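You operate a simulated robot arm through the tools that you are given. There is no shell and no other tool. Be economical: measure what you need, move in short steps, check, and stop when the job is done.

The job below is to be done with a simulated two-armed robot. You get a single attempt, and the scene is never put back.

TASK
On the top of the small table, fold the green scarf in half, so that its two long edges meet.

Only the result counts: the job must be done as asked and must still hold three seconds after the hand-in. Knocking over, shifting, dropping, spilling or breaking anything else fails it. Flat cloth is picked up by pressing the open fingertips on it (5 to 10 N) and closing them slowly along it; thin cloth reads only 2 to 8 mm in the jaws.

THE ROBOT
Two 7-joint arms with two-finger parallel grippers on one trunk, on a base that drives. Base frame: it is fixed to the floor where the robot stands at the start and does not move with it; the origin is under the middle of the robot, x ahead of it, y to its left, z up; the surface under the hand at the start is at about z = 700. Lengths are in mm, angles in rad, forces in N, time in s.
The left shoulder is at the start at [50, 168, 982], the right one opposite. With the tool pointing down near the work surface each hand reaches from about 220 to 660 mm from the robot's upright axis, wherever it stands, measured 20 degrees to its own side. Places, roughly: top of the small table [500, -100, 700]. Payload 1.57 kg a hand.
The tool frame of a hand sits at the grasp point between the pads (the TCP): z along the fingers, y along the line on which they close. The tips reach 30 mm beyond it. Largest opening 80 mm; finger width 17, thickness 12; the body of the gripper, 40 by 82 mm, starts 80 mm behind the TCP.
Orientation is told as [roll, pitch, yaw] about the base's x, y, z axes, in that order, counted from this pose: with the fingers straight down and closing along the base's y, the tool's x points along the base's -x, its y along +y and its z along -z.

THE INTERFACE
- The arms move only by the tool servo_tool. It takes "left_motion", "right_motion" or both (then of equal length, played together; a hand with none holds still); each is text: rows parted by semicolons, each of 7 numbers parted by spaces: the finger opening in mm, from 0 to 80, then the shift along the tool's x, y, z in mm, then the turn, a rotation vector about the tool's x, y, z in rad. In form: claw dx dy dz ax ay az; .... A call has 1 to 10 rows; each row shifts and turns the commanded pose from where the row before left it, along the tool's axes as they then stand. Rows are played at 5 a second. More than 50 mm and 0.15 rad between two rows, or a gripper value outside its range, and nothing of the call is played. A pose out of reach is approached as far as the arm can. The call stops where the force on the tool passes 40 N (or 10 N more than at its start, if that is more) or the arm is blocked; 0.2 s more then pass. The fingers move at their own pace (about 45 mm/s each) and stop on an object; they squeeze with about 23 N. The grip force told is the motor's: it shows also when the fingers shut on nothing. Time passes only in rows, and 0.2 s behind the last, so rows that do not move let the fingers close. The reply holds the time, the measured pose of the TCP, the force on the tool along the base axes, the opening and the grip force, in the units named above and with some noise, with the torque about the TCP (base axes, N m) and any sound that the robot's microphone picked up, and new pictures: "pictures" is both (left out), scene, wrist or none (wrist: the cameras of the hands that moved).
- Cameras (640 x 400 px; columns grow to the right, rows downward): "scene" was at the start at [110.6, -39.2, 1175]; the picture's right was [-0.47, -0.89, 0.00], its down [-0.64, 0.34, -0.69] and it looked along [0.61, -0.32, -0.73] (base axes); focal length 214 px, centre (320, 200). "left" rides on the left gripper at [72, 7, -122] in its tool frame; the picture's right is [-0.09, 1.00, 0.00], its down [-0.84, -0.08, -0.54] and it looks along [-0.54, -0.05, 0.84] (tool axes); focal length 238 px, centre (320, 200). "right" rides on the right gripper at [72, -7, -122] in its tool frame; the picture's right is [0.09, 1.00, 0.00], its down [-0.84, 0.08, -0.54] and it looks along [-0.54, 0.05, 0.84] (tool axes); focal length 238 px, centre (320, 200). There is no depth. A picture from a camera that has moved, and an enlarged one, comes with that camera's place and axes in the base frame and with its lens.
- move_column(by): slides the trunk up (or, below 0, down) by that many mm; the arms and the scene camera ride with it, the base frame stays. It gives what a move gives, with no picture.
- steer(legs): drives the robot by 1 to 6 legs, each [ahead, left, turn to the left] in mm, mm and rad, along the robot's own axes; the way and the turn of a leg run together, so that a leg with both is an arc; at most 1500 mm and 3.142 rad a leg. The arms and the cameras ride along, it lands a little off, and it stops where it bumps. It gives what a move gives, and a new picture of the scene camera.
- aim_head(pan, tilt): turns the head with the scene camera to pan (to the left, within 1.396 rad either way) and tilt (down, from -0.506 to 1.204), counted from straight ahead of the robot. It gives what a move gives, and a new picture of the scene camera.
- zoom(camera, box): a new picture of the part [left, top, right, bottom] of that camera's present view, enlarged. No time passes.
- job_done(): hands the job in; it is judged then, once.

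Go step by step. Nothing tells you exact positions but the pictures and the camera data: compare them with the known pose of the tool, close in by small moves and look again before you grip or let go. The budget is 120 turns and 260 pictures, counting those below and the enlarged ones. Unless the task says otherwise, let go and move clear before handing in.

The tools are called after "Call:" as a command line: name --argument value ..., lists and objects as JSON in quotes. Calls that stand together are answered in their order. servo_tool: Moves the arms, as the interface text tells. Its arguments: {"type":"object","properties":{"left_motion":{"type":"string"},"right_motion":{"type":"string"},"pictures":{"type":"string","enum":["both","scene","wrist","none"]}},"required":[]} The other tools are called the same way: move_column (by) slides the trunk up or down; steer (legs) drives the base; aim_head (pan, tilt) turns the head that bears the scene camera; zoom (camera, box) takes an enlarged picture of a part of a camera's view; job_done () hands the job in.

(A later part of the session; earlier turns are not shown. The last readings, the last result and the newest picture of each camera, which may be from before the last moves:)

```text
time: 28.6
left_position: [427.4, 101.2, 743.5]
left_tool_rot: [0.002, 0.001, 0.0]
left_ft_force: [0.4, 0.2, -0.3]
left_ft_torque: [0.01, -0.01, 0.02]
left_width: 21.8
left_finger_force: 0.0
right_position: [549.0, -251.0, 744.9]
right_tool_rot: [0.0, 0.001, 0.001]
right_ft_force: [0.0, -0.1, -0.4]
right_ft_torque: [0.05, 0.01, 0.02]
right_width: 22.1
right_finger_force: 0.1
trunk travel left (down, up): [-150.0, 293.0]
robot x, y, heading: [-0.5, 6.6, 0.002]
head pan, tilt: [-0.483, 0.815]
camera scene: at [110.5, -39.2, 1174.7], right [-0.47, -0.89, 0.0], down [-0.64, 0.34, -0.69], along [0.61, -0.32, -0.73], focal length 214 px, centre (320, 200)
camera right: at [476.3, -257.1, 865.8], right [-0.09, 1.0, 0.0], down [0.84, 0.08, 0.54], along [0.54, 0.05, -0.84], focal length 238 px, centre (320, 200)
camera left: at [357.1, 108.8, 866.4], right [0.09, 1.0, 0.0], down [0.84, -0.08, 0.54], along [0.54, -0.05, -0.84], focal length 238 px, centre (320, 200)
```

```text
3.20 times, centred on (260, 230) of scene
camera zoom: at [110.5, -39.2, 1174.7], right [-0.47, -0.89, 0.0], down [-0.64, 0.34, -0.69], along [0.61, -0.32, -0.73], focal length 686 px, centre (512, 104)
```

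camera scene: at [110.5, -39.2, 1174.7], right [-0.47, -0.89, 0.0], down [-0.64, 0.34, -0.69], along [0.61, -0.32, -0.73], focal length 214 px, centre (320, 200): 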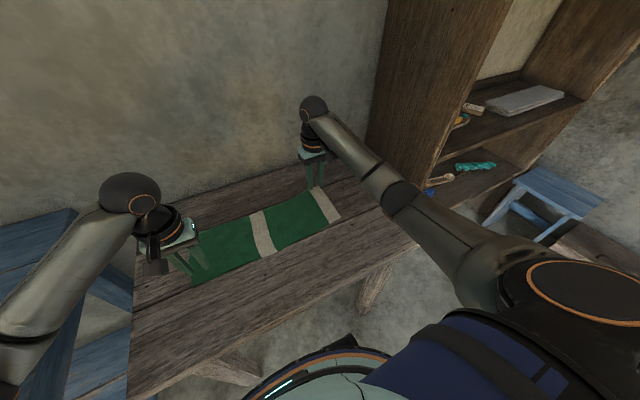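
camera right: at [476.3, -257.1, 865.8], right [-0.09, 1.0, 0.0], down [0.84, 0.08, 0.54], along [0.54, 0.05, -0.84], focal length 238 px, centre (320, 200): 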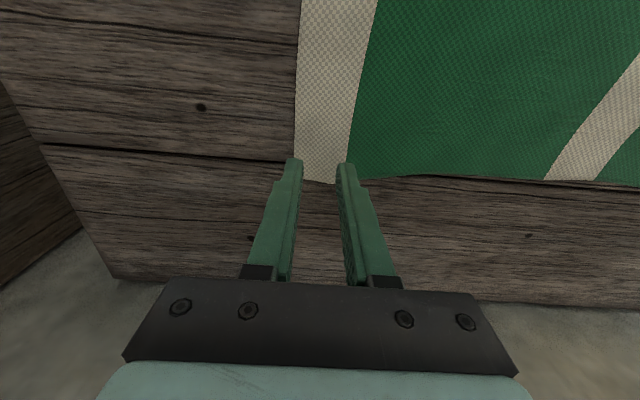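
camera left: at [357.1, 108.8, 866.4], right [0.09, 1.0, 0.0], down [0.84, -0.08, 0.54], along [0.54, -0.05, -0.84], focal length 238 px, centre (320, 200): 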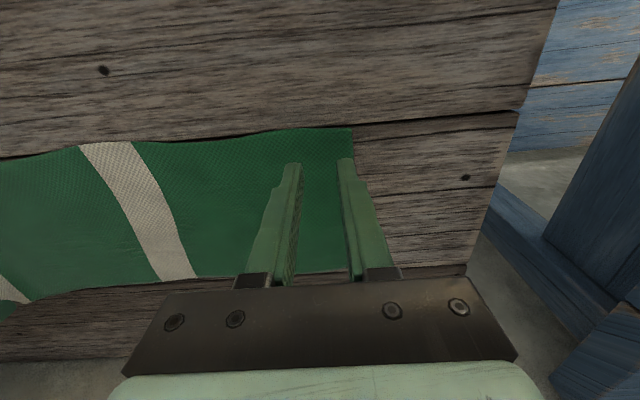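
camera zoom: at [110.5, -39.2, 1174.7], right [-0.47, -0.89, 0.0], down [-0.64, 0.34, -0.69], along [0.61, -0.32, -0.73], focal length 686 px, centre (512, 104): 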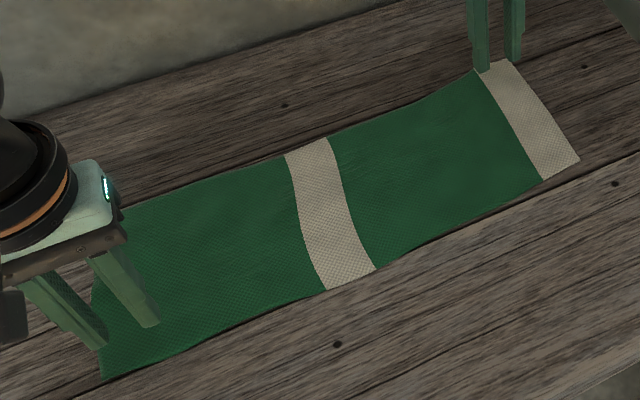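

Dragging flattened the cloth nicely. Now the left hand goes back above the far-left corner and the right shifts 10 mm inward for a regrip.

Call:
servo_tool --left_motion "22 -10 0 -25 0 0 0;22 -36 -3 0 0 0 0;22 -36 -3 0 0 0 0;22 -36 -3 0 0 0 0;22 0 0 10 0 0 0;22 0 0 8 0 0 0;22 0 0 0 0 0 0" --right_motion "22 0 10 0 0 0 0;22 0 0 0 0 0 0;22 0 0 0 0 0 0;22 0 0 0 0 0 0;22 0 0 4 0 0 0;22 0 0 2 0 0 0;22 0 0 0 0 0 0" --pictures "wrist"

```text
time: 30.2
left_position: [546.1, 92.2, 752.7]
left_tool_rot: [-0.001, -0.001, 0.001]
left_ft_force: [-0.2, 1.2, -0.5]
left_ft_torque: [0.01, 0.05, 0.02]
left_width: 21.9
left_finger_force: 0.1
right_position: [549.8, -241.1, 738.5]
right_tool_rot: [0.002, 0.0, -0.001]
right_ft_force: [0.0, 0.5, 0.1]
right_ft_torque: [-0.01, 0.01, 0.0]
right_width: 22.2
right_finger_force: 0.1
trunk travel left (down, up): [-150.0, 293.0]
robot x, y, heading: [0.9, -2.5, 0.0]
head pan, tilt: [-0.483, 0.815]
camera right: at [476.3, -246.7, 860.1], right [-0.09, 1.0, 0.0], down [0.84, 0.08, 0.54], along [0.54, 0.05, -0.84], focal length 238 px, centre (320, 200)
camera left: at [475.4, 98.7, 873.4], right [0.09, 1.0, 0.0], down [0.84, -0.08, 0.54], along [0.54, -0.05, -0.84], focal length 238 px, centre (320, 200)
```

right: 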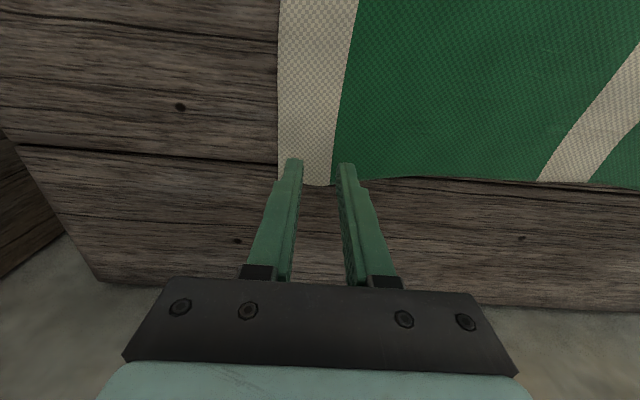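
left: 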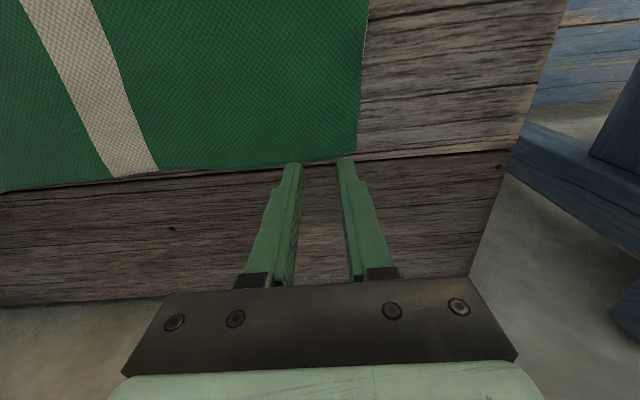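

Call:
servo_tool --left_motion "22 4 0 10 0 0 0;22 0 0 8 0 0 0;22 0 0 3 0 0 0;22 0 0 1.5 0 0 0;22 0 0 0 0 0 0" --right_motion "22 -3 0 3 0 0 0;22 0 0 3 0 0 0;22 0 0 1 0 0 0;22 0 0 1 0 0 0;22 0 0 0 0 0 0" --pictures "none"

```text
time: 31.4
left_position: [541.8, 91.3, 732.1]
left_tool_rot: [-0.001, -0.003, -0.001]
left_ft_force: [0.0, -0.7, 13.4]
left_ft_torque: [-0.04, 0.06, 0.01]
left_width: 22.1
left_finger_force: 0.1
right_position: [551.9, -240.7, 732.7]
right_tool_rot: [0.0, -0.001, -0.001]
right_ft_force: [-0.1, 0.4, -0.3]
right_ft_torque: [0.03, 0.03, -0.01]
right_width: 22.0
right_finger_force: 0.0
trunk travel left (down, up): [-150.0, 293.0]
robot x, y, heading: [1.6, 0.1, -0.002]
head pan, tilt: [-0.483, 0.815]
```

Call:
servo_tool --left_motion "22 0 0 0.2 0 0 0;22 0 0 0 0 0 0;22 0 0 0 0 0 0" --right_motion "22 0 0 1 0 0 0;22 0 0 1.2 0 0 0;22 0 0 0 0 0 0" --pictures "none"

```text
time: 32.2
left_position: [541.9, 91.6, 732.6]
left_tool_rot: [-0.002, -0.006, 0.0]
left_ft_force: [3.1, -0.5, 14.3]
left_ft_torque: [-0.05, -0.02, 0.0]
left_width: 22.1
left_finger_force: 0.0
right_position: [552.1, -240.9, 732.0]
right_tool_rot: [-0.001, -0.005, 0.0]
right_ft_force: [-0.5, -1.3, 10.4]
right_ft_torque: [-0.01, 0.09, 0.01]
right_width: 21.7
right_finger_force: 0.0
trunk travel left (down, up): [-150.0, 293.0]
robot x, y, heading: [-0.9, -0.2, -0.0]
head pan, tilt: [-0.483, 0.815]
```

Pressing is 14 N on the left and 10 N on the right; I'll add a touch on the right and close slowly.

Call:
servo_tool --left_motion "22 0 0 0 0 0 0;20 0 0 0 0 0 0;18 0 0 0 0 0 0;16 0 0 0 0 0 0;14 0 0 0 0 0 0;12 0 0 0 0 0 0;10 0 0 0 0 0 0;8 0 0 0 0 0 0;6 0 0 0 0 0 0;4 0 0 0 0 0 0" --right_motion "22 0 0 0.6 0 0 0;20 0 0 0 0 0 0;18 0 0 0 0 0 0;16 0 0 0 0 0 0;14 0 0 0 0 0 0;12 0 0 0 0 0 0;10 0 0 0 0 0 0;8 0 0 0 0 0 0;6 0 0 0 0 0 0;4 0 0 0 0 0 0" --pictures "none"

Call:
servo_tool --left_motion "2 0 0 0 0 0 0;0 0 0 0 0 0 0;0 0 0 0 0 0 0" --right_motion "2 0 0 0 0 0 0;0 0 0 0 0 0 0;0 0 0 0 0 0 0"

```text
time: 34.4
left_position: [541.7, 93.1, 731.9]
left_tool_rot: [-0.001, -0.002, 0.0]
left_ft_force: [-1.0, 0.7, 17.5]
left_ft_torque: [-0.01, 0.08, 0.0]
left_width: 5.5
left_finger_force: 1.3
right_position: [551.5, -240.4, 730.6]
right_tool_rot: [-0.001, -0.007, -0.002]
right_ft_force: [-0.1, 0.7, 19.2]
right_ft_torque: [0.03, 0.04, 0.0]
right_width: 3.8
right_finger_force: 0.1
trunk travel left (down, up): [-150.0, 293.0]
robot x, y, heading: [-0.8, 3.5, 0.001]
head pan, tilt: [-0.483, 0.815]
```

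```text
time: 35.2
left_position: [540.9, 91.6, 732.2]
left_tool_rot: [0.0, -0.002, 0.0]
left_ft_force: [0.3, 0.6, 16.5]
left_ft_torque: [-0.01, 0.03, -0.03]
left_width: 0.0
left_finger_force: 21.1
right_position: [552.3, -240.4, 731.4]
right_tool_rot: [0.0, -0.005, 0.0]
right_ft_force: [-0.2, 0.9, 20.5]
right_ft_torque: [0.0, 0.07, 0.01]
right_width: 0.0
right_finger_force: 20.8
trunk travel left (down, up): [-150.0, 293.0]
robot x, y, heading: [0.0, -1.9, -0.0]
head pan, tilt: [-0.483, 0.815]
camera scene: at [107.8, -38.7, 1175.4], right [-0.47, -0.89, 0.0], down [-0.64, 0.34, -0.69], along [0.61, -0.32, -0.73], focal length 214 px, centre (320, 200)
camera right: at [477.6, -246.5, 852.1], right [-0.09, 1.0, 0.0], down [0.83, 0.08, 0.55], along [0.54, 0.05, -0.84], focal length 238 px, centre (320, 200)
camera left: at [470.0, 99.5, 852.7], right [0.09, 1.0, 0.0], down [0.83, -0.08, 0.55], along [0.54, -0.05, -0.84], focal length 238 px, centre (320, 200)
```

scene: 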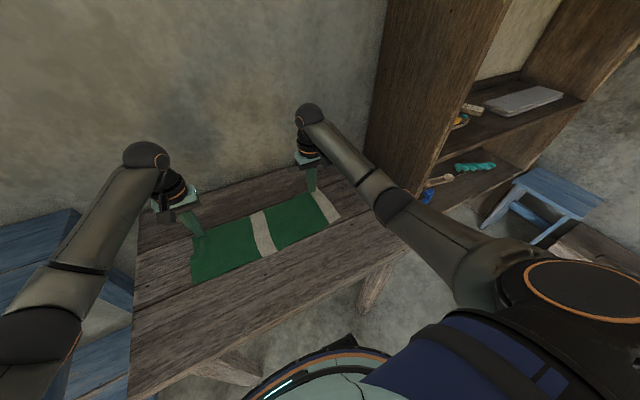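
right: 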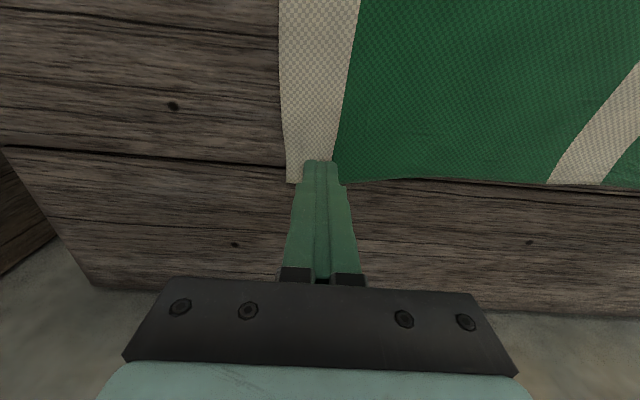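
left: 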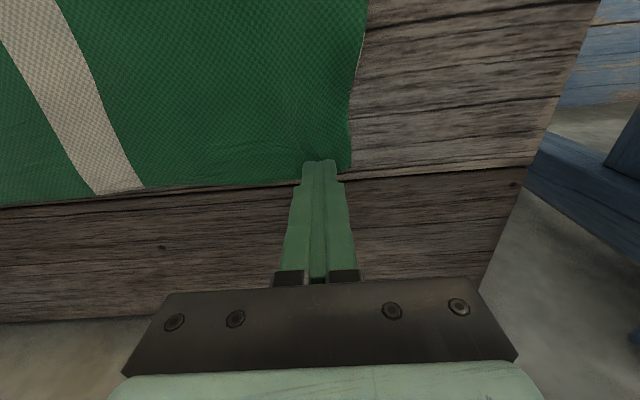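

Too little material was gathered this time. I'll reopen pressing, then regrip with a 34 mm opening, slightly further in.

Call:
servo_tool --left_motion "12 0 0 0 0 0 0;24 0 0 0 0 0 0;34 0 0 -1 0 0 0;34 0 0 -5 0 0 0;34 0 -8 0 0 0 0;34 0 0 5 0 0 0;34 0 0 1.1 0 0 0;34 0 0 0 0 0 0;34 0 0 0 0 0 0" --right_motion "12 0 0 0 0 0 0;24 0 0 0 0 0 0;34 0 0 -1 0 0 0;34 0 0 -5 0 0 0;34 0 8 0 0 0 0;34 0 0 5 0 0 0;34 0 0 0.8 0 0 0;34 0 0 0 0 0 0;34 0 0 0 0 0 0" --pictures "wrist"

```text
time: 37.2
left_position: [541.8, 83.9, 730.7]
left_tool_rot: [-0.002, -0.003, 0.0]
left_ft_force: [2.2, 1.1, 10.2]
left_ft_torque: [-0.02, -0.07, 0.0]
left_width: 33.9
left_finger_force: 0.0
right_position: [552.3, -233.3, 731.6]
right_tool_rot: [-0.001, -0.006, -0.001]
right_ft_force: [-2.5, -3.0, 18.3]
right_ft_torque: [0.02, 0.15, 0.03]
right_width: 33.4
right_finger_force: 0.1
trunk travel left (down, up): [-150.0, 293.0]
robot x, y, heading: [-0.2, -2.4, 0.005]
head pan, tilt: [-0.483, 0.815]
camera right: at [478.1, -238.8, 852.1], right [-0.09, 1.0, 0.0], down [0.83, 0.08, 0.55], along [0.54, 0.05, -0.84], focal length 238 px, centre (320, 200)
camera left: at [470.8, 91.4, 852.8], right [0.09, 1.0, 0.0], down [0.83, -0.08, 0.55], along [0.54, -0.05, -0.84], focal length 238 px, centre (320, 200)
```

right: 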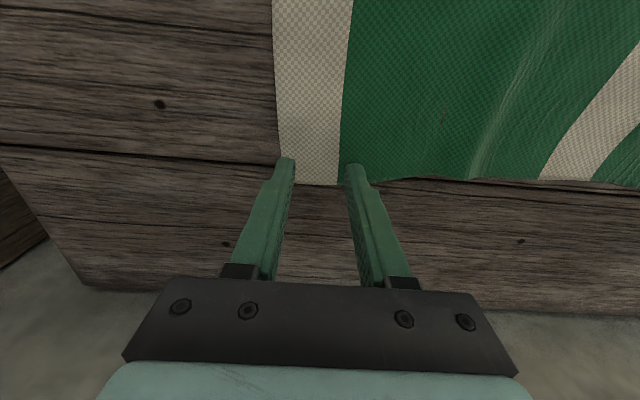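
left: 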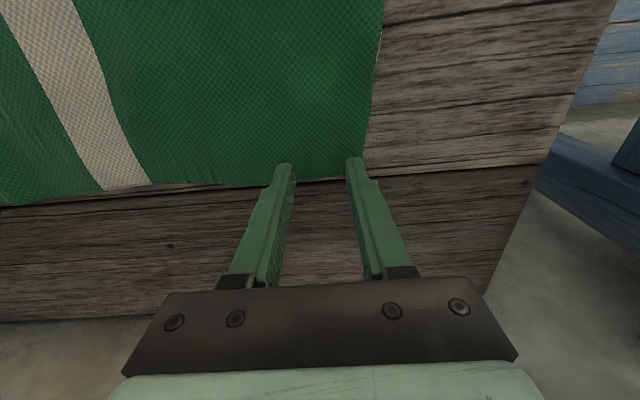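

Call:
servo_tool --left_motion "34 0 0 0.5 0 0 0;31 0 0 0 0 0 0;28 0 0 0 0 0 0;25 0 0 0 0 0 0;22 0 0 0 0 0 0;19 0 0 0 0 0 0;16 0 0 0 0 0 0;13 0 0 0 0 0 0;10 0 0 0 0 0 0;7 0 0 0 0 0 0" --right_motion "34 0 0 0 0 0 0;31 0 0 0 0 0 0;28 0 0 0 0 0 0;25 0 0 0 0 0 0;22 0 0 0 0 0 0;19 0 0 0 0 0 0;16 0 0 0 0 0 0;13 0 0 0 0 0 0;10 0 0 0 0 0 0;7 0 0 0 0 0 0" --pictures "none"

Call:
servo_tool --left_motion "4 0 0 0 0 0 0;2 0 0 0 0 0 0;0 0 0 0 0 0 0;0 0 0 0 0 0 0" --right_motion "4 0 0 0 0 0 0;2 0 0 0 0 0 0;0 0 0 0 0 0 0;0 0 0 0 0 0 0" --pictures "wrist"

```text
time: 39.4
left_position: [541.2, 83.8, 731.6]
left_tool_rot: [0.0, -0.003, -0.001]
left_ft_force: [-0.2, -2.4, 20.3]
left_ft_torque: [-0.11, 0.04, 0.04]
left_width: 8.1
left_finger_force: 0.3
right_position: [551.3, -232.4, 733.0]
right_tool_rot: [0.001, -0.004, 0.001]
right_ft_force: [-0.2, 1.0, 17.1]
right_ft_torque: [0.02, 0.03, -0.06]
right_width: 11.0
right_finger_force: 23.5
trunk travel left (down, up): [-150.0, 293.0]
robot x, y, heading: [4.3, 1.0, 0.003]
head pan, tilt: [-0.483, 0.815]
```

```text
time: 40.4
left_position: [542.1, 84.5, 731.5]
left_tool_rot: [0.0, -0.006, -0.001]
left_ft_force: [0.1, -3.7, 18.3]
left_ft_torque: [-0.17, 0.01, 0.01]
left_width: 2.0
left_finger_force: 22.3
right_position: [550.4, -232.0, 730.5]
right_tool_rot: [0.0, -0.004, 0.001]
right_ft_force: [1.5, 1.7, 18.9]
right_ft_torque: [0.1, 0.03, -0.04]
right_width: 11.3
right_finger_force: 23.1
trunk travel left (down, up): [-150.0, 293.0]
robot x, y, heading: [1.3, 1.6, -0.005]
head pan, tilt: [-0.483, 0.815]
camera right: at [477.5, -238.6, 852.1], right [-0.09, 1.0, 0.0], down [0.83, 0.08, 0.55], along [0.54, 0.05, -0.84], focal length 238 px, centre (320, 200)
camera left: at [470.1, 91.2, 852.7], right [0.09, 1.0, 0.0], down [0.83, -0.08, 0.55], along [0.54, -0.05, -0.84], focal length 238 px, centre (320, 200)
```

right: 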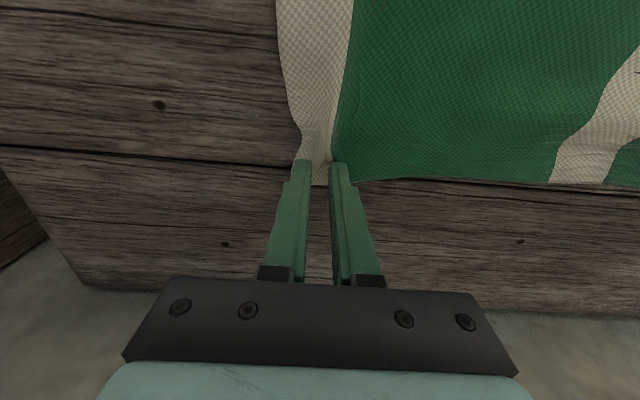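
left: 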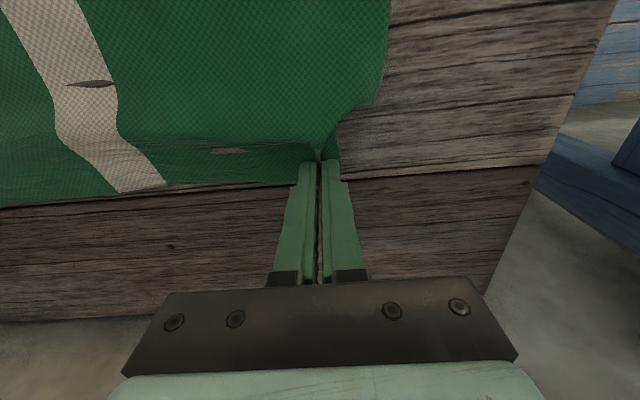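

Both hold now (left 2 mm, right 11 mm). I'll lift while easing the hands slightly toward each other to relieve tension.

Call:
servo_tool --left_motion "0 0 -3 -8 0 0 0;0 1 -3 -10 0 0 0;0 3 0 -10 0 0 0;0 4 0 -10 0 0 0;0 0 0 0 0 0 0" --right_motion "0 0 3 -8 0 0 0;0 1 3 -10 0 0 0;0 3 0 -10 0 0 0;0 4 0 -10 0 0 0;0 0 0 0 0 0 0"

Call:
zoom --camera "scene" --box '[160, 170, 360, 290]'

```text
time: 41.6
left_position: [535.0, 77.8, 766.3]
left_tool_rot: [0.0, 0.0, 0.002]
left_ft_force: [-0.1, -1.2, 0.4]
left_ft_torque: [0.02, 0.02, 0.02]
left_width: 2.0
left_finger_force: 22.9
right_position: [545.3, -226.5, 767.7]
right_tool_rot: [0.001, -0.001, 0.001]
right_ft_force: [0.4, 0.1, 0.0]
right_ft_torque: [-0.02, 0.05, 0.0]
right_width: 1.9
right_finger_force: 22.5
trunk travel left (down, up): [-150.0, 293.0]
robot x, y, heading: [2.3, -1.3, 0.002]
head pan, tilt: [-0.483, 0.815]
camera scene: at [110.6, -39.2, 1175.0], right [-0.47, -0.89, 0.0], down [-0.64, 0.34, -0.69], along [0.61, -0.32, -0.73], focal length 214 px, centre (320, 200)
camera right: at [471.0, -232.6, 888.4], right [-0.09, 1.0, 0.0], down [0.84, 0.08, 0.54], along [0.54, 0.05, -0.84], focal length 238 px, centre (320, 200)
camera left: at [463.7, 85.1, 888.4], right [0.09, 1.0, 0.0], down [0.84, -0.08, 0.54], along [0.54, -0.05, -0.84], focal length 238 px, centre (320, 200)
```

scene: 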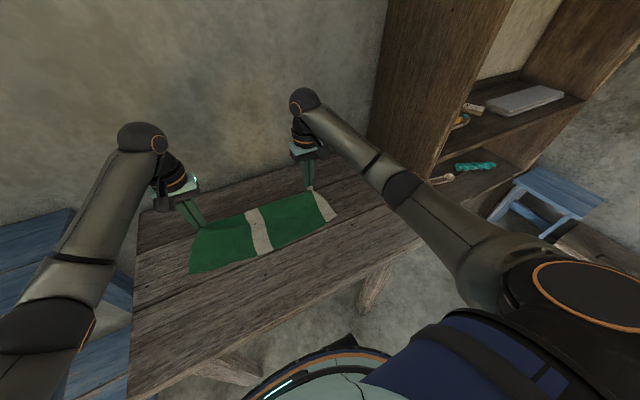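
right: 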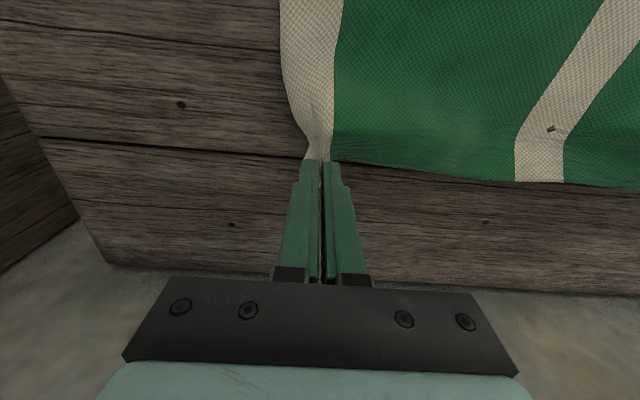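
left: 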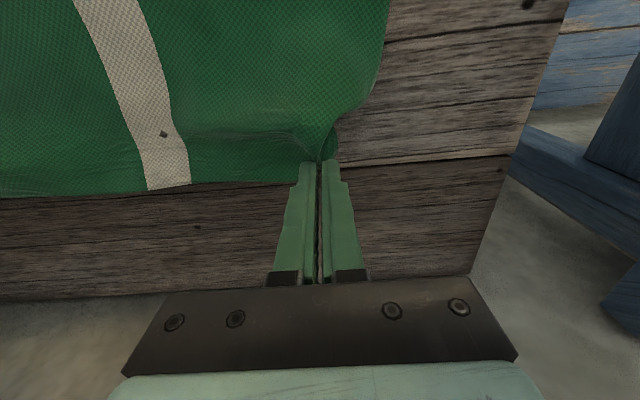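

```text
3.20 times, centred on (260, 230) of scene
camera zoom: at [110.6, -39.2, 1175.0], right [-0.47, -0.89, 0.0], down [-0.64, 0.34, -0.69], along [0.61, -0.32, -0.73], focal length 686 px, centre (512, 104)
```

zoom: 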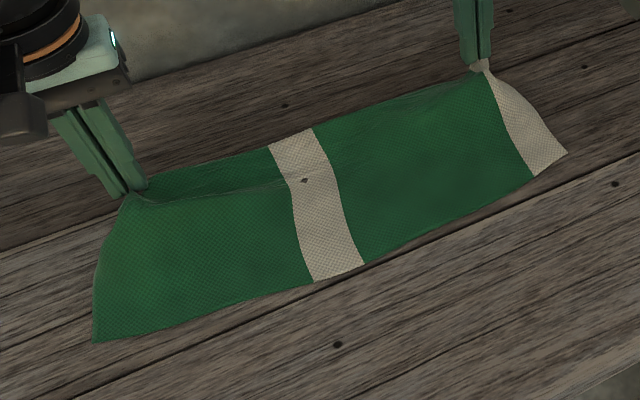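

The cloth hangs without tension now. I'll carry the edge up and back toward the robot in an arc, tilting the fingers forward progressively; first half of the arc now.

Call:
servo_tool --left_motion "0 13 0 -10.9 0 -0.1 0;0 15.1 0 -10 0 -0.1 0;0 15.9 0 -6.6 0 -0.1 0;0 0 0 0 0 0 0" --right_motion "0 16.3 0 -10.9 0 -0.1 0;0 18.3 0 -10.4 0 -0.1 0;0 19.1 0 -7.2 0 -0.1 0;0 0 0 0 0 0 0"

```text
time: 42.6
left_position: [488.5, 78.4, 790.4]
left_tool_rot: [0.001, -0.301, 0.0]
left_ft_force: [-0.1, 0.5, -1.1]
left_ft_torque: [0.05, 0.0, 0.01]
left_width: 2.1
left_finger_force: 22.8
right_position: [487.7, -226.5, 790.0]
right_tool_rot: [0.0, -0.302, 0.001]
right_ft_force: [0.1, -0.6, 0.6]
right_ft_torque: [0.01, 0.0, 0.04]
right_width: 1.7
right_finger_force: 23.3
trunk travel left (down, up): [-150.0, 293.0]
robot x, y, heading: [-1.3, 2.3, -0.006]
head pan, tilt: [-0.483, 0.815]
camera scene: at [110.6, -39.2, 1175.0], right [-0.47, -0.89, 0.0], down [-0.64, 0.34, -0.69], along [0.61, -0.32, -0.73], focal length 214 px, centre (320, 200)
camera right: at [382.2, -232.7, 884.1], right [-0.09, 1.0, -0.03], down [0.64, 0.08, 0.77], along [0.77, 0.05, -0.64], focal length 238 px, centre (320, 200)
camera left: at [384.7, 85.4, 884.8], right [0.09, 1.0, 0.03], down [0.64, -0.08, 0.77], along [0.76, -0.05, -0.64], focal length 238 px, centre (320, 200)
```

scene: 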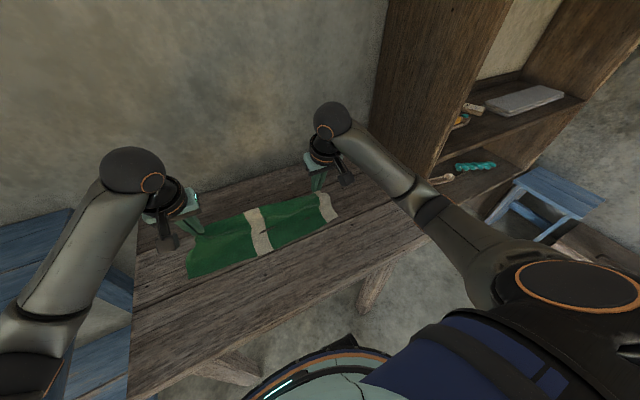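
right: 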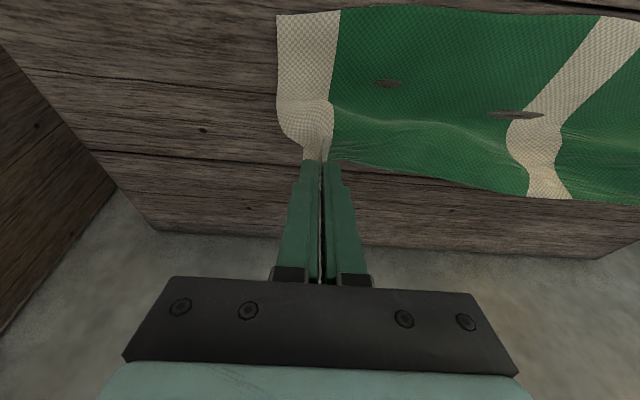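
left: 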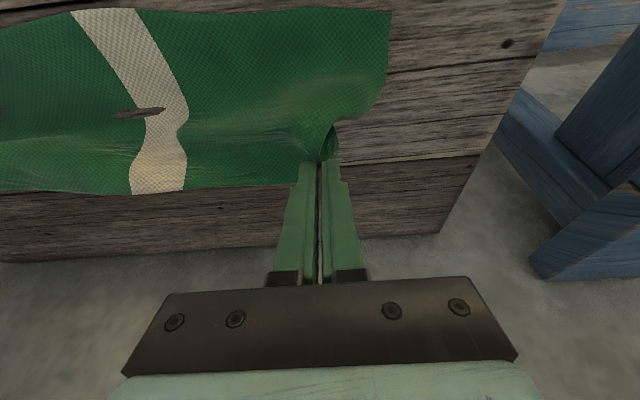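

The near edge relaxed back well (x≈426 both ends), but the middle of the lifted edge sags. I'll spread the hands outward by small steps to tension it.

Call:
servo_tool --left_motion "0 0 2 -2 0 0 0;0 0 2 -2 0 0 0;0 0 2 -2 0 0 0;0 0 0 0 0 0 0" --right_motion "0 0 -2 -2 0 0 0;0 0 -2 -2 0 0 0;0 0 -2 -2 0 0 0;0 0 0 0 0 0 0"

Call:
zoom --camera "scene" --box '[160, 170, 360, 290]'

```text
time: 43.6
left_position: [487.3, 83.9, 795.0]
left_tool_rot: [-0.001, -0.3, -0.001]
left_ft_force: [-0.1, -2.2, -0.2]
left_ft_torque: [-0.03, -0.01, 0.01]
left_width: 2.2
left_finger_force: 22.7
right_position: [486.9, -233.1, 796.0]
right_tool_rot: [0.0, -0.3, -0.001]
right_ft_force: [-0.5, 1.0, 0.4]
right_ft_torque: [0.05, 0.02, 0.01]
right_width: 2.0
right_finger_force: 22.9
trunk travel left (down, up): [-150.0, 293.0]
robot x, y, heading: [-2.1, 0.5, -0.003]
head pan, tilt: [-0.483, 0.815]
camera scene: at [110.6, -39.2, 1175.0], right [-0.47, -0.89, 0.0], down [-0.64, 0.34, -0.69], along [0.61, -0.32, -0.73], focal length 214 px, centre (320, 200)
camera right: at [380.5, -239.1, 889.6], right [-0.09, 1.0, -0.03], down [0.64, 0.08, 0.77], along [0.76, 0.05, -0.64], focal length 238 px, centre (320, 200)
camera left: at [383.2, 91.1, 890.2], right [0.09, 1.0, 0.03], down [0.64, -0.08, 0.77], along [0.76, -0.05, -0.64], focal length 238 px, centre (320, 200)
```

scene: 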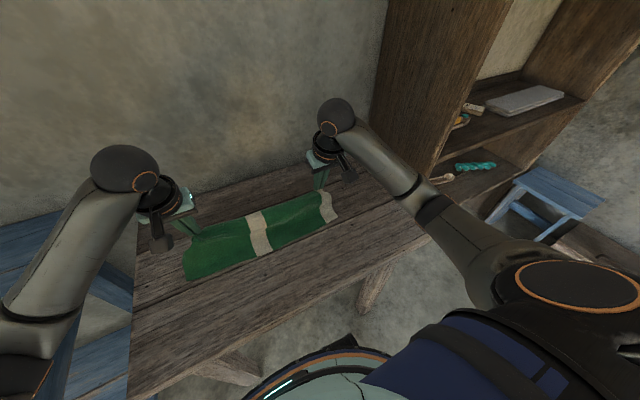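
right: 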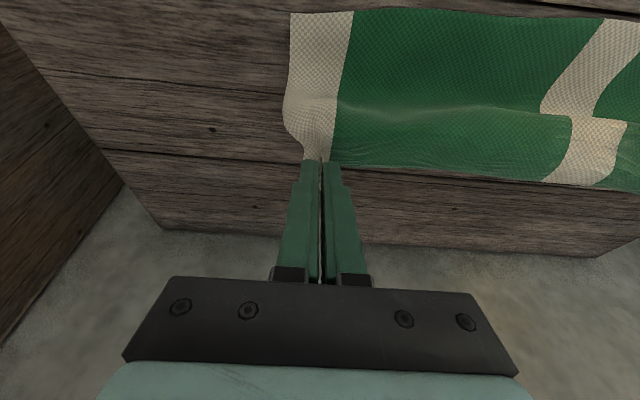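
left: 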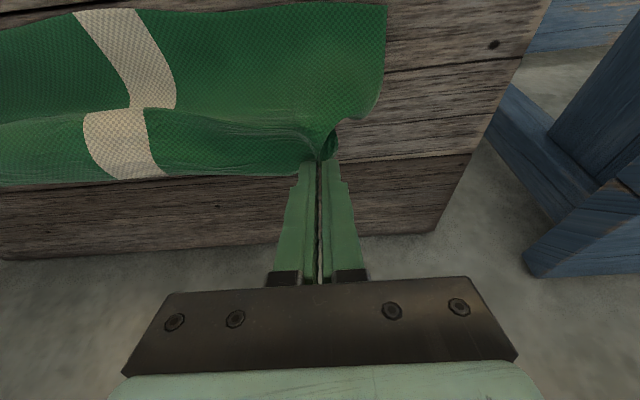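

```text
3.20 times, centred on (260, 230) of scene
camera zoom: at [110.6, -39.2, 1175.0], right [-0.47, -0.89, 0.0], down [-0.64, 0.34, -0.69], along [0.61, -0.32, -0.73], focal length 686 px, centre (512, 104)
```

zoom: 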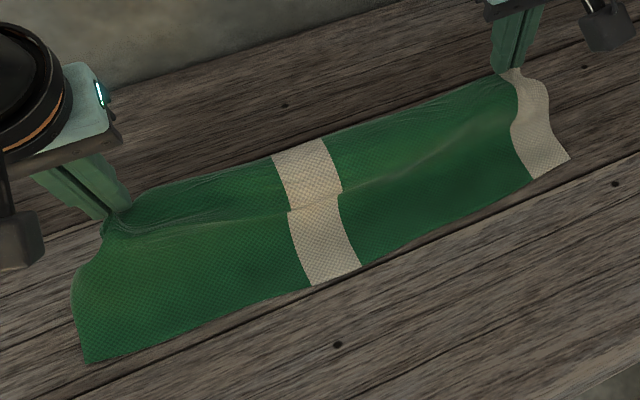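

The middle of the far edge is still lying on the table, so more tension and height are needed. I'll spread further and raise.

Call:
servo_tool --left_motion "0 0 2.5 0 0 0 0;0 0 2.5 0 0 0 0;0 0 2.5 0 0 0 0;0 -6 0 -6 0 0 0;0 -6 0 -6 0 0 0;0 0 0 0 0 0 0" --right_motion "0 0 -2.5 0 0 0 0;0 0 -2.5 0 0 0 0;0 0 -2.5 0 0 0 0;0 -6 0 -6 0 0 0;0 -6 0 -6 0 0 0;0 0 0 0 0 0 0" --pictures "wrist"

Call:
zoom --camera "scene" --box '[160, 170, 360, 290]'

```text
time: 45.0
left_position: [495.1, 92.9, 809.7]
left_tool_rot: [0.001, -0.301, -0.001]
left_ft_force: [0.4, -0.5, -1.3]
left_ft_torque: [-0.05, 0.01, 0.01]
left_width: 2.0
left_finger_force: 23.1
right_position: [494.5, -240.3, 810.2]
right_tool_rot: [0.002, -0.3, 0.0]
right_ft_force: [-0.3, -0.1, -0.4]
right_ft_torque: [-0.02, 0.01, 0.02]
right_width: 0.0
right_finger_force: 21.5
trunk travel left (down, up): [-150.0, 293.0]
robot x, y, heading: [-0.4, -3.8, 0.001]
head pan, tilt: [-0.483, 0.815]
camera right: at [388.8, -246.7, 904.5], right [-0.09, 1.0, -0.03], down [0.64, 0.08, 0.77], along [0.76, 0.05, -0.64], focal length 238 px, centre (320, 200)
camera left: at [391.5, 98.8, 904.9], right [0.09, 1.0, 0.03], down [0.64, -0.08, 0.76], along [0.76, -0.05, -0.64], focal length 238 px, centre (320, 200)
```

right: 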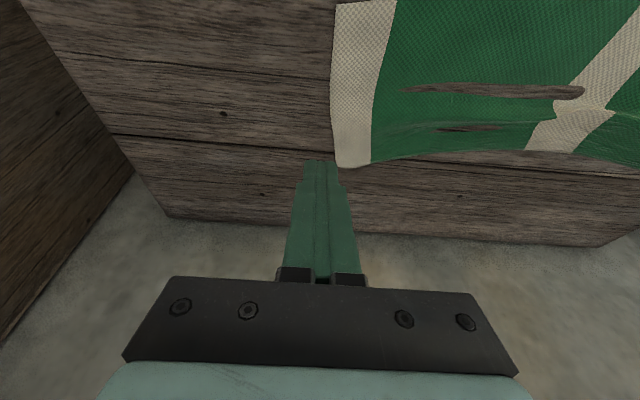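
left: 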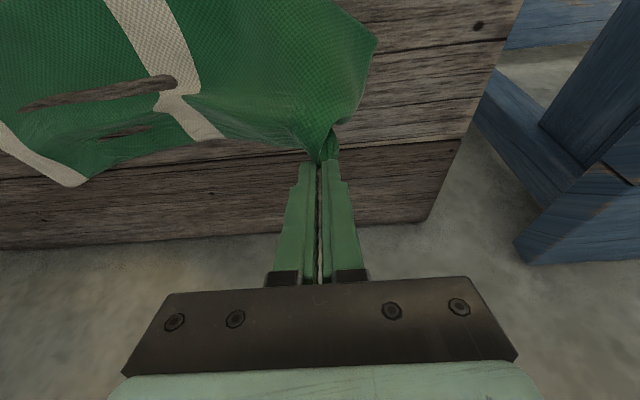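

```text
3.20 times, centred on (260, 230) of scene
camera zoom: at [110.6, -39.2, 1175.0], right [-0.47, -0.89, 0.0], down [-0.64, 0.34, -0.69], along [0.61, -0.32, -0.73], focal length 686 px, centre (512, 104)
```

zoom: 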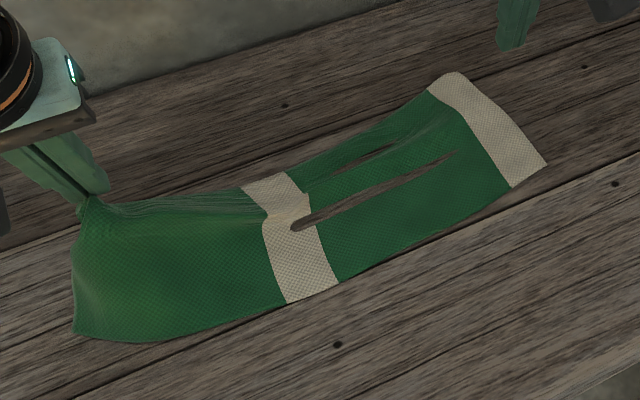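

The right grip slipped: gathering along the edge leaves slack between the hands. I'll set the left down and flatten the cloth. Then I'll regrip with the hands yawed 90° so they gather across the edge, which keeps the edge length between them.

Call:
servo_tool --left_motion "0 -7.6 -2 16 0 0.1 0;0 -9.2 -2 15.1 0 0.1 0;0 -9.6 -2 14 0 0.1 0;0 0 0 13 0 0 0;0 0 0 13 0 0 0;0 0 0 10 0 0 0;12 0 0 0 0 0 0;24 0 0 0 0 0 0;34 0 0 0 0 0 0;34 0 0 -15 0 0 0" --right_motion "0 0 0 0 0 0.1 0;0 0 0 0 0 0.1 0;0 0 0 0 0 0.1 0;0 0 0 0 0 0 0;0 0 0 0 0 0 0;0 0 0 0 0 0 0;0 0 0 0 0 0 0;0 0 0 0 0 0 0;0 0 0 0 0 0 0;0 0 0 0 0 0 0"

Call:
zoom --camera "scene" --box '[160, 170, 360, 290]'

```text
time: 47.2
left_position: [530.2, 85.4, 750.8]
left_tool_rot: [0.001, -0.001, 0.001]
left_ft_force: [0.2, -0.4, -0.2]
left_ft_torque: [0.03, 0.0, -0.02]
left_width: 34.4
left_finger_force: 0.1
right_position: [493.6, -241.7, 810.5]
right_tool_rot: [-0.001, 0.0, -0.001]
right_ft_force: [-0.3, 0.0, 0.2]
right_ft_torque: [0.02, -0.01, -0.04]
right_width: 0.0
right_finger_force: 21.3
trunk travel left (down, up): [-150.0, 293.0]
robot x, y, heading: [-0.5, -1.8, -0.001]
head pan, tilt: [-0.483, 0.815]
camera scene: at [110.7, -39.2, 1175.0], right [-0.47, -0.89, 0.0], down [-0.64, 0.34, -0.69], along [0.61, -0.32, -0.73], focal length 214 px, centre (320, 200)
camera right: at [421.3, -246.3, 931.3], right [-0.09, 1.0, 0.0], down [0.84, 0.08, 0.54], along [0.54, 0.05, -0.84], focal length 238 px, centre (320, 200)
camera left: at [458.6, 93.1, 872.2], right [0.09, 1.0, 0.0], down [0.84, -0.08, 0.54], along [0.54, -0.05, -0.84], focal length 238 px, centre (320, 200)
```

scene: 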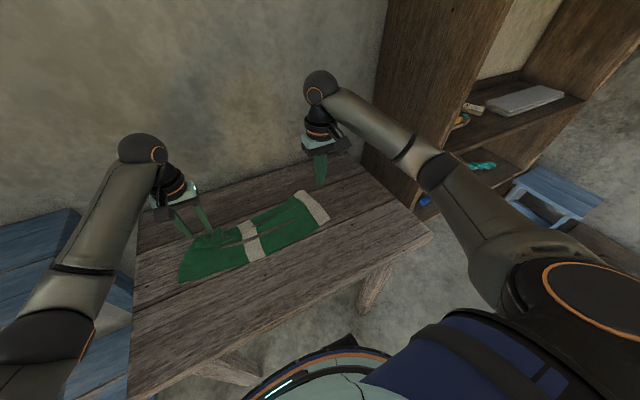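
right: 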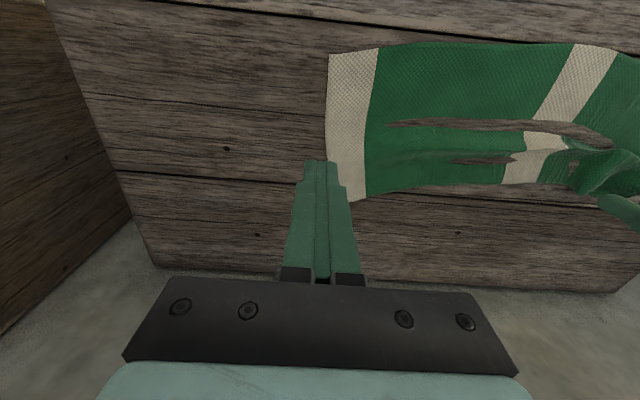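
left: 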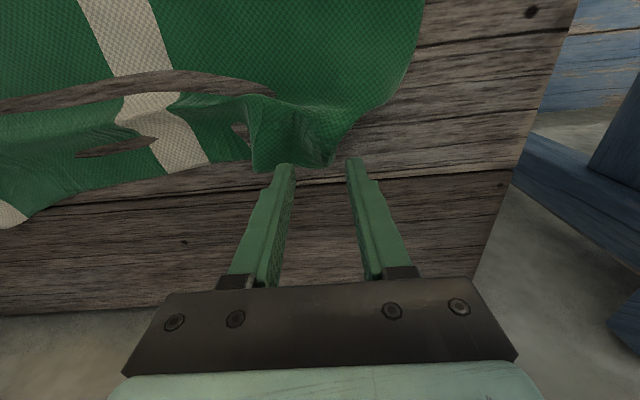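

```text
3.20 times, centred on (260, 230) of scene
camera zoom: at [110.7, -39.2, 1175.0], right [-0.47, -0.89, 0.0], down [-0.64, 0.34, -0.69], along [0.61, -0.32, -0.73], focal length 686 px, centre (512, 104)
```

zoom: 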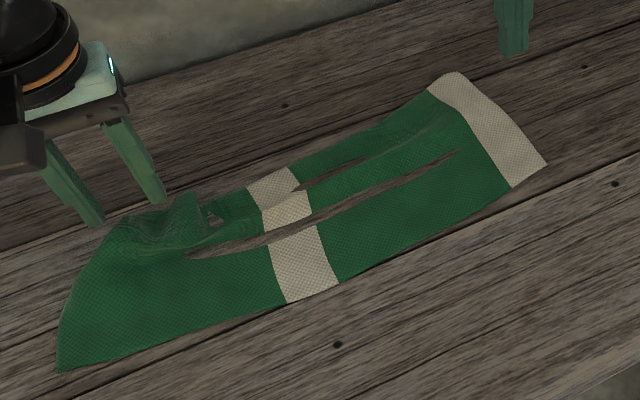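

The cloth is rumpled now; I'll flatten it by pressing closed fingertips on the far corners and dragging outward.

Call:
servo_tool --left_motion "0 2 -6 0 0 0 0;0 0 0 0 0 0 0;0 0 0 6 0 0 0;0 0 0 6 0 0 0;0 0 0 5 0 0 0;0 0 0 1.5 0 0 0;0 0 0 1 0 0 0;0 0 0 0 0 0 0" --right_motion "0 -30 5 10 0 0 0;0 -32 5 20 0 0 0;0 0 0 20 0 0 0;0 0 0 16 0 0 0;0 0 0 9 0 0 0;0 0 0 3 0 0 0;0 0 0 1.5 0 0 0;0 0 0 0 0 0 0" --pictures "wrist"

```text
time: 49.0
left_position: [528.8, 79.3, 731.3]
left_tool_rot: [-0.002, -0.002, 0.001]
left_ft_force: [2.2, 0.4, 11.2]
left_ft_torque: [-0.04, 0.02, 0.01]
left_width: 2.0
left_finger_force: 22.4
right_position: [557.4, -229.8, 731.3]
right_tool_rot: [0.001, -0.002, -0.001]
right_ft_force: [0.0, -0.7, 1.0]
right_ft_torque: [0.01, -0.05, 0.03]
right_width: 0.1
right_finger_force: 21.6
trunk travel left (down, up): [-150.0, 293.0]
robot x, y, heading: [-0.9, -1.9, -0.0]
head pan, tilt: [-0.483, 0.815]
camera right: at [483.2, -236.8, 852.4], right [-0.09, 1.0, 0.0], down [0.84, 0.08, 0.54], along [0.54, 0.05, -0.84], focal length 238 px, centre (320, 200)
camera left: at [456.8, 86.9, 853.6], right [0.09, 1.0, 0.0], down [0.84, -0.08, 0.54], along [0.54, -0.05, -0.84], focal length 238 px, centre (320, 200)
```

right: 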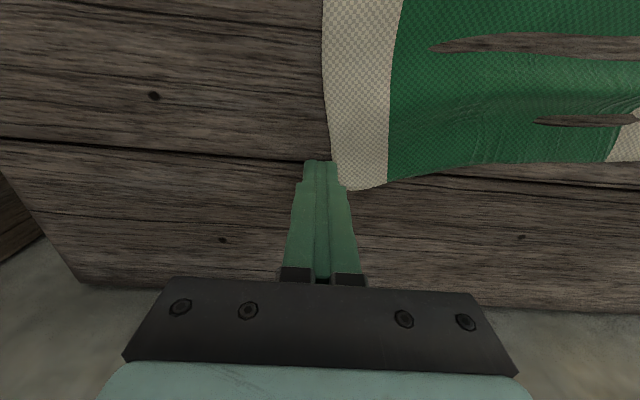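
left: 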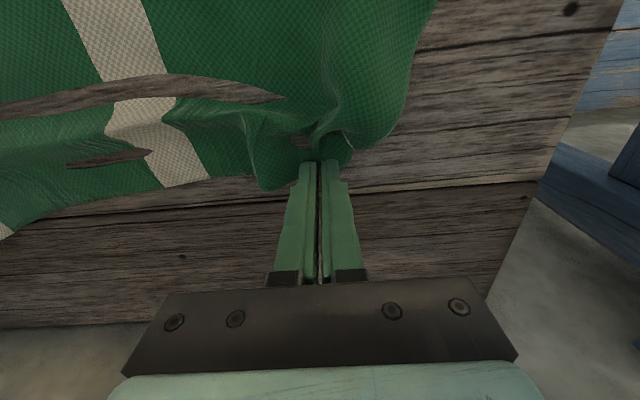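

The left fingers happen to hold the cloth's corner, which is useful for pulling it out. The right is just off the cloth, so I shift it inward, press, then drag both outward.

Call:
servo_tool --left_motion "0 0 0 -1 0 0 0;0 0 0 0 0 0 0;0 0 0 0 0 0 0;0 0 0 0 0 0 0;0 0 0 0 0 0 0;0 -2 6 0 0 0 0;0 -2 6 0 0 0 0;0 -2 6 0 0 0 0;0 -2 6 0 0 0 0;0 -2 6 0 0 0 0" --right_motion "0 0 0 -7 0 0 0;0 3 22 0 0 0 0;0 0 0 5 0 0 0;0 0 0 2 0 0 0;0 0 0 1 0 0 0;0 0 -3 0 0 0 0;0 0 -3 0 0 0 0;0 0 -3 0 0 0 0;0 0 -3 0 0 0 0;0 0 -3 0 0 0 0"

Call:
zoom --camera "scene" --box '[160, 170, 360, 290]'

```text
time: 51.2
left_position: [536.5, 110.3, 731.9]
left_tool_rot: [0.001, -0.001, 0.0]
left_ft_force: [0.9, -2.5, 6.3]
left_ft_torque: [-0.06, 0.07, 0.05]
left_width: 1.9
left_finger_force: 22.8
right_position: [553.1, -223.7, 731.1]
right_tool_rot: [0.002, -0.003, -0.001]
right_ft_force: [0.1, 3.8, 12.2]
right_ft_torque: [0.13, 0.03, 0.0]
right_width: 0.1
right_finger_force: 21.7
trunk travel left (down, up): [-150.0, 293.0]
robot x, y, heading: [-2.7, -0.9, -0.002]
head pan, tilt: [-0.483, 0.815]
camera scene: at [109.2, -38.8, 1175.3], right [-0.47, -0.89, 0.0], down [-0.64, 0.34, -0.69], along [0.61, -0.32, -0.73], focal length 214 px, centre (320, 200)
camera right: at [479.7, -229.0, 852.2], right [-0.09, 1.0, 0.0], down [0.83, 0.08, 0.55], along [0.54, 0.05, -0.84], focal length 238 px, centre (320, 200)
camera left: at [465.8, 116.8, 854.1], right [0.09, 1.0, 0.0], down [0.84, -0.08, 0.54], along [0.54, -0.05, -0.84], focal length 238 px, centre (320, 200)
```

scene: 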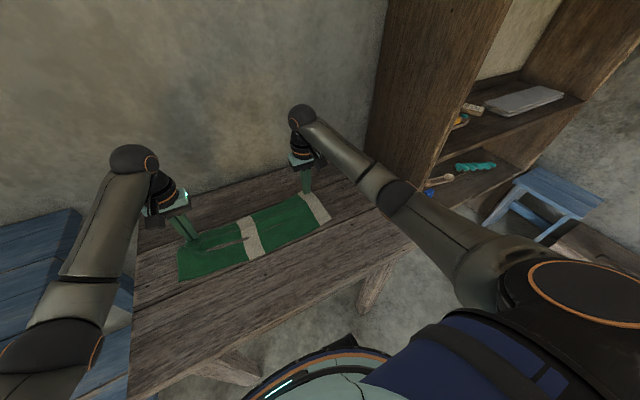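
right: 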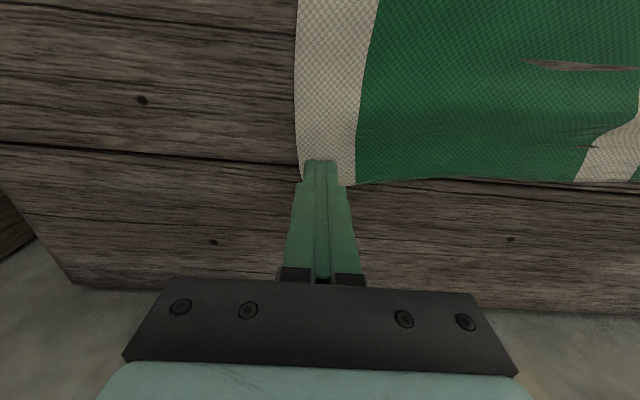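
left: 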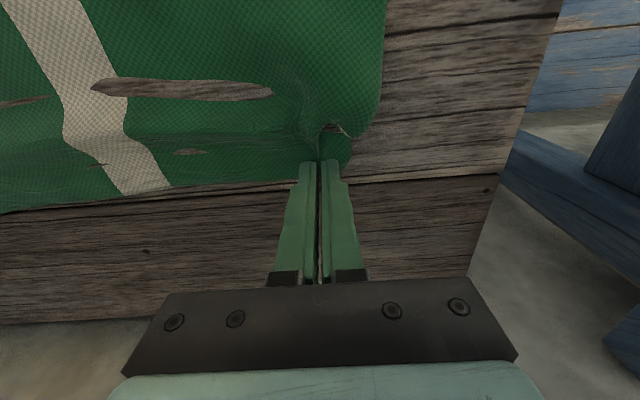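

```text
3.20 times, centred on (260, 230) of scene
camera zoom: at [109.2, -38.8, 1175.3], right [-0.47, -0.89, 0.0], down [-0.64, 0.34, -0.69], along [0.61, -0.32, -0.73], focal length 686 px, centre (512, 104)
```

zoom: 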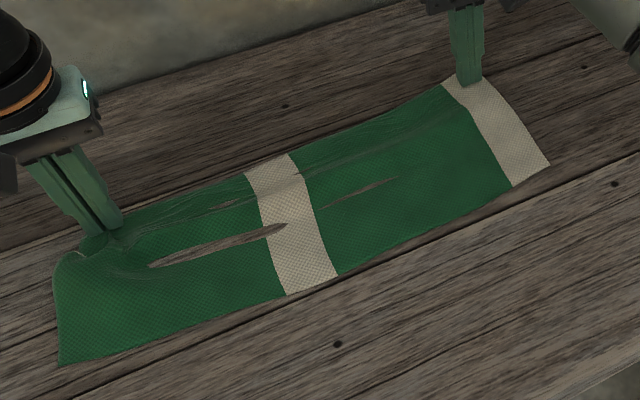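

Good progress. I'll drag both a bit further out and away to take out the lengthwise creases, then open the left while pressing.

Call:
servo_tool --left_motion "0 -4 3 0 0 0 0;0 -4 3 0 0 0 0;0 -4 2 0 0 0 0;0 -4 0 0 0 0 0;12 0 0 0 0 0 0;24 0 0 0 0 0 0;36 0 0 0 0 0 0;36 0 0 0 0 0 0;36 0 0 -15 0 0 0;36 0 0 -15 0 0 0" --right_motion "0 -3 -4 0 0 0 0;0 -3 -4 0 0 0 0;0 -3 -4 0 0 0 0;0 -3 -4 0 0 0 0;0 0 -4 0 0 0 0;0 0 -4 0 0 0 0;0 0 -4 0 0 0 0;0 0 0 0 0 0 0;0 0 0 -15 0 0 0;34 0 0 -15 0 0 0"

Call:
zoom --camera "scene" --box '[160, 170, 360, 290]'

```text
time: 53.4
left_position: [554.2, 118.6, 761.9]
left_tool_rot: [0.0, 0.001, -0.001]
left_ft_force: [-0.4, -0.1, -0.4]
left_ft_torque: [0.0, -0.01, -0.02]
left_width: 36.1
left_finger_force: 0.1
right_position: [566.5, -252.0, 759.8]
right_tool_rot: [0.0, 0.003, -0.003]
right_ft_force: [0.1, -0.1, -0.2]
right_ft_torque: [-0.01, 0.0, -0.05]
right_width: 31.8
right_finger_force: 0.2
trunk travel left (down, up): [-150.0, 293.0]
robot x, y, heading: [0.1, -0.6, -0.002]
head pan, tilt: [-0.483, 0.815]
camera scene: at [110.6, -39.3, 1174.9], right [-0.47, -0.89, 0.0], down [-0.64, 0.34, -0.69], along [0.61, -0.32, -0.73], focal length 214 px, centre (320, 200)
camera right: at [492.4, -257.7, 880.3], right [-0.09, 1.0, 0.0], down [0.84, 0.08, 0.54], along [0.54, 0.05, -0.84], focal length 238 px, centre (320, 200)
camera left: at [482.4, 124.9, 883.7], right [0.09, 1.0, 0.0], down [0.84, -0.08, 0.54], along [0.54, -0.05, -0.84], focal length 238 px, centre (320, 200)
```

scene: 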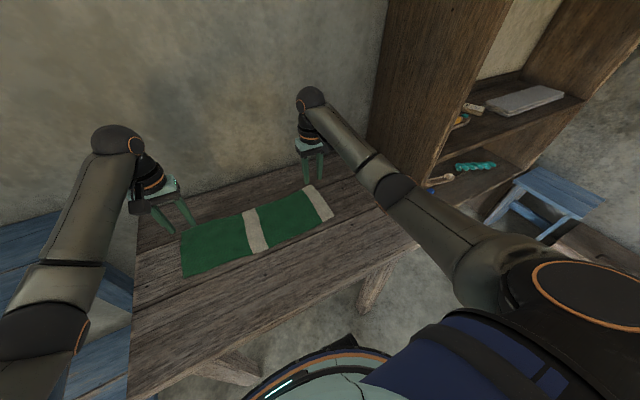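
right: 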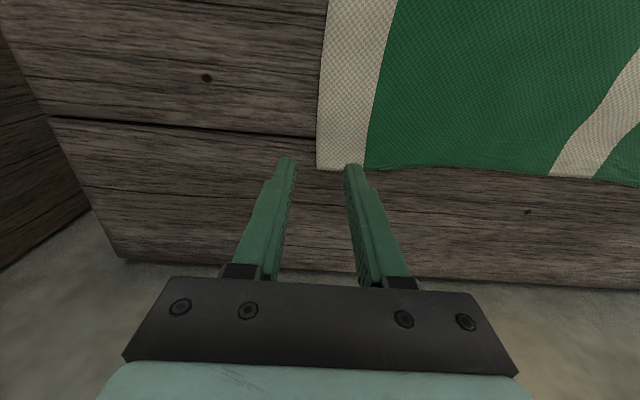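
left: 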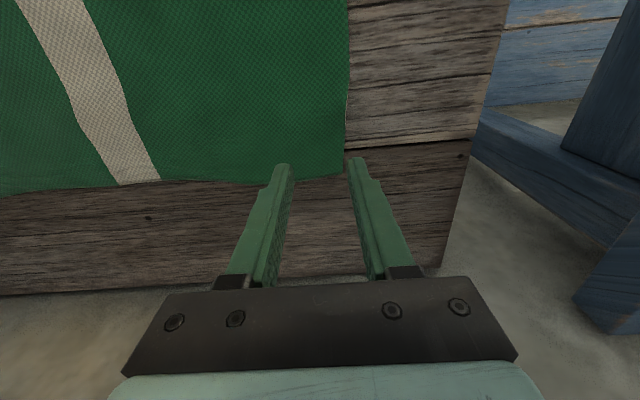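

```text
3.20 times, centred on (260, 230) of scene
camera zoom: at [110.6, -39.3, 1174.9], right [-0.47, -0.89, 0.0], down [-0.64, 0.34, -0.69], along [0.61, -0.32, -0.73], focal length 686 px, centre (512, 104)
```

zoom: 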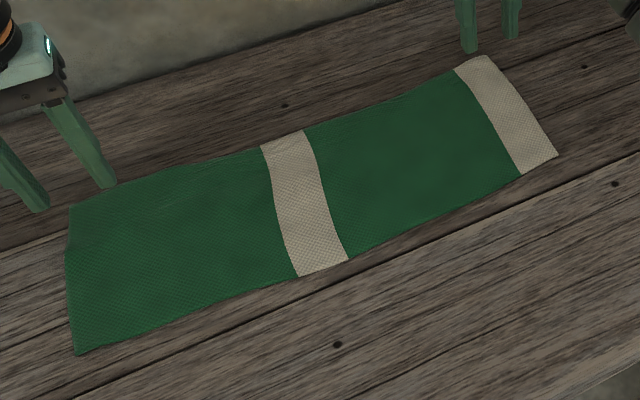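

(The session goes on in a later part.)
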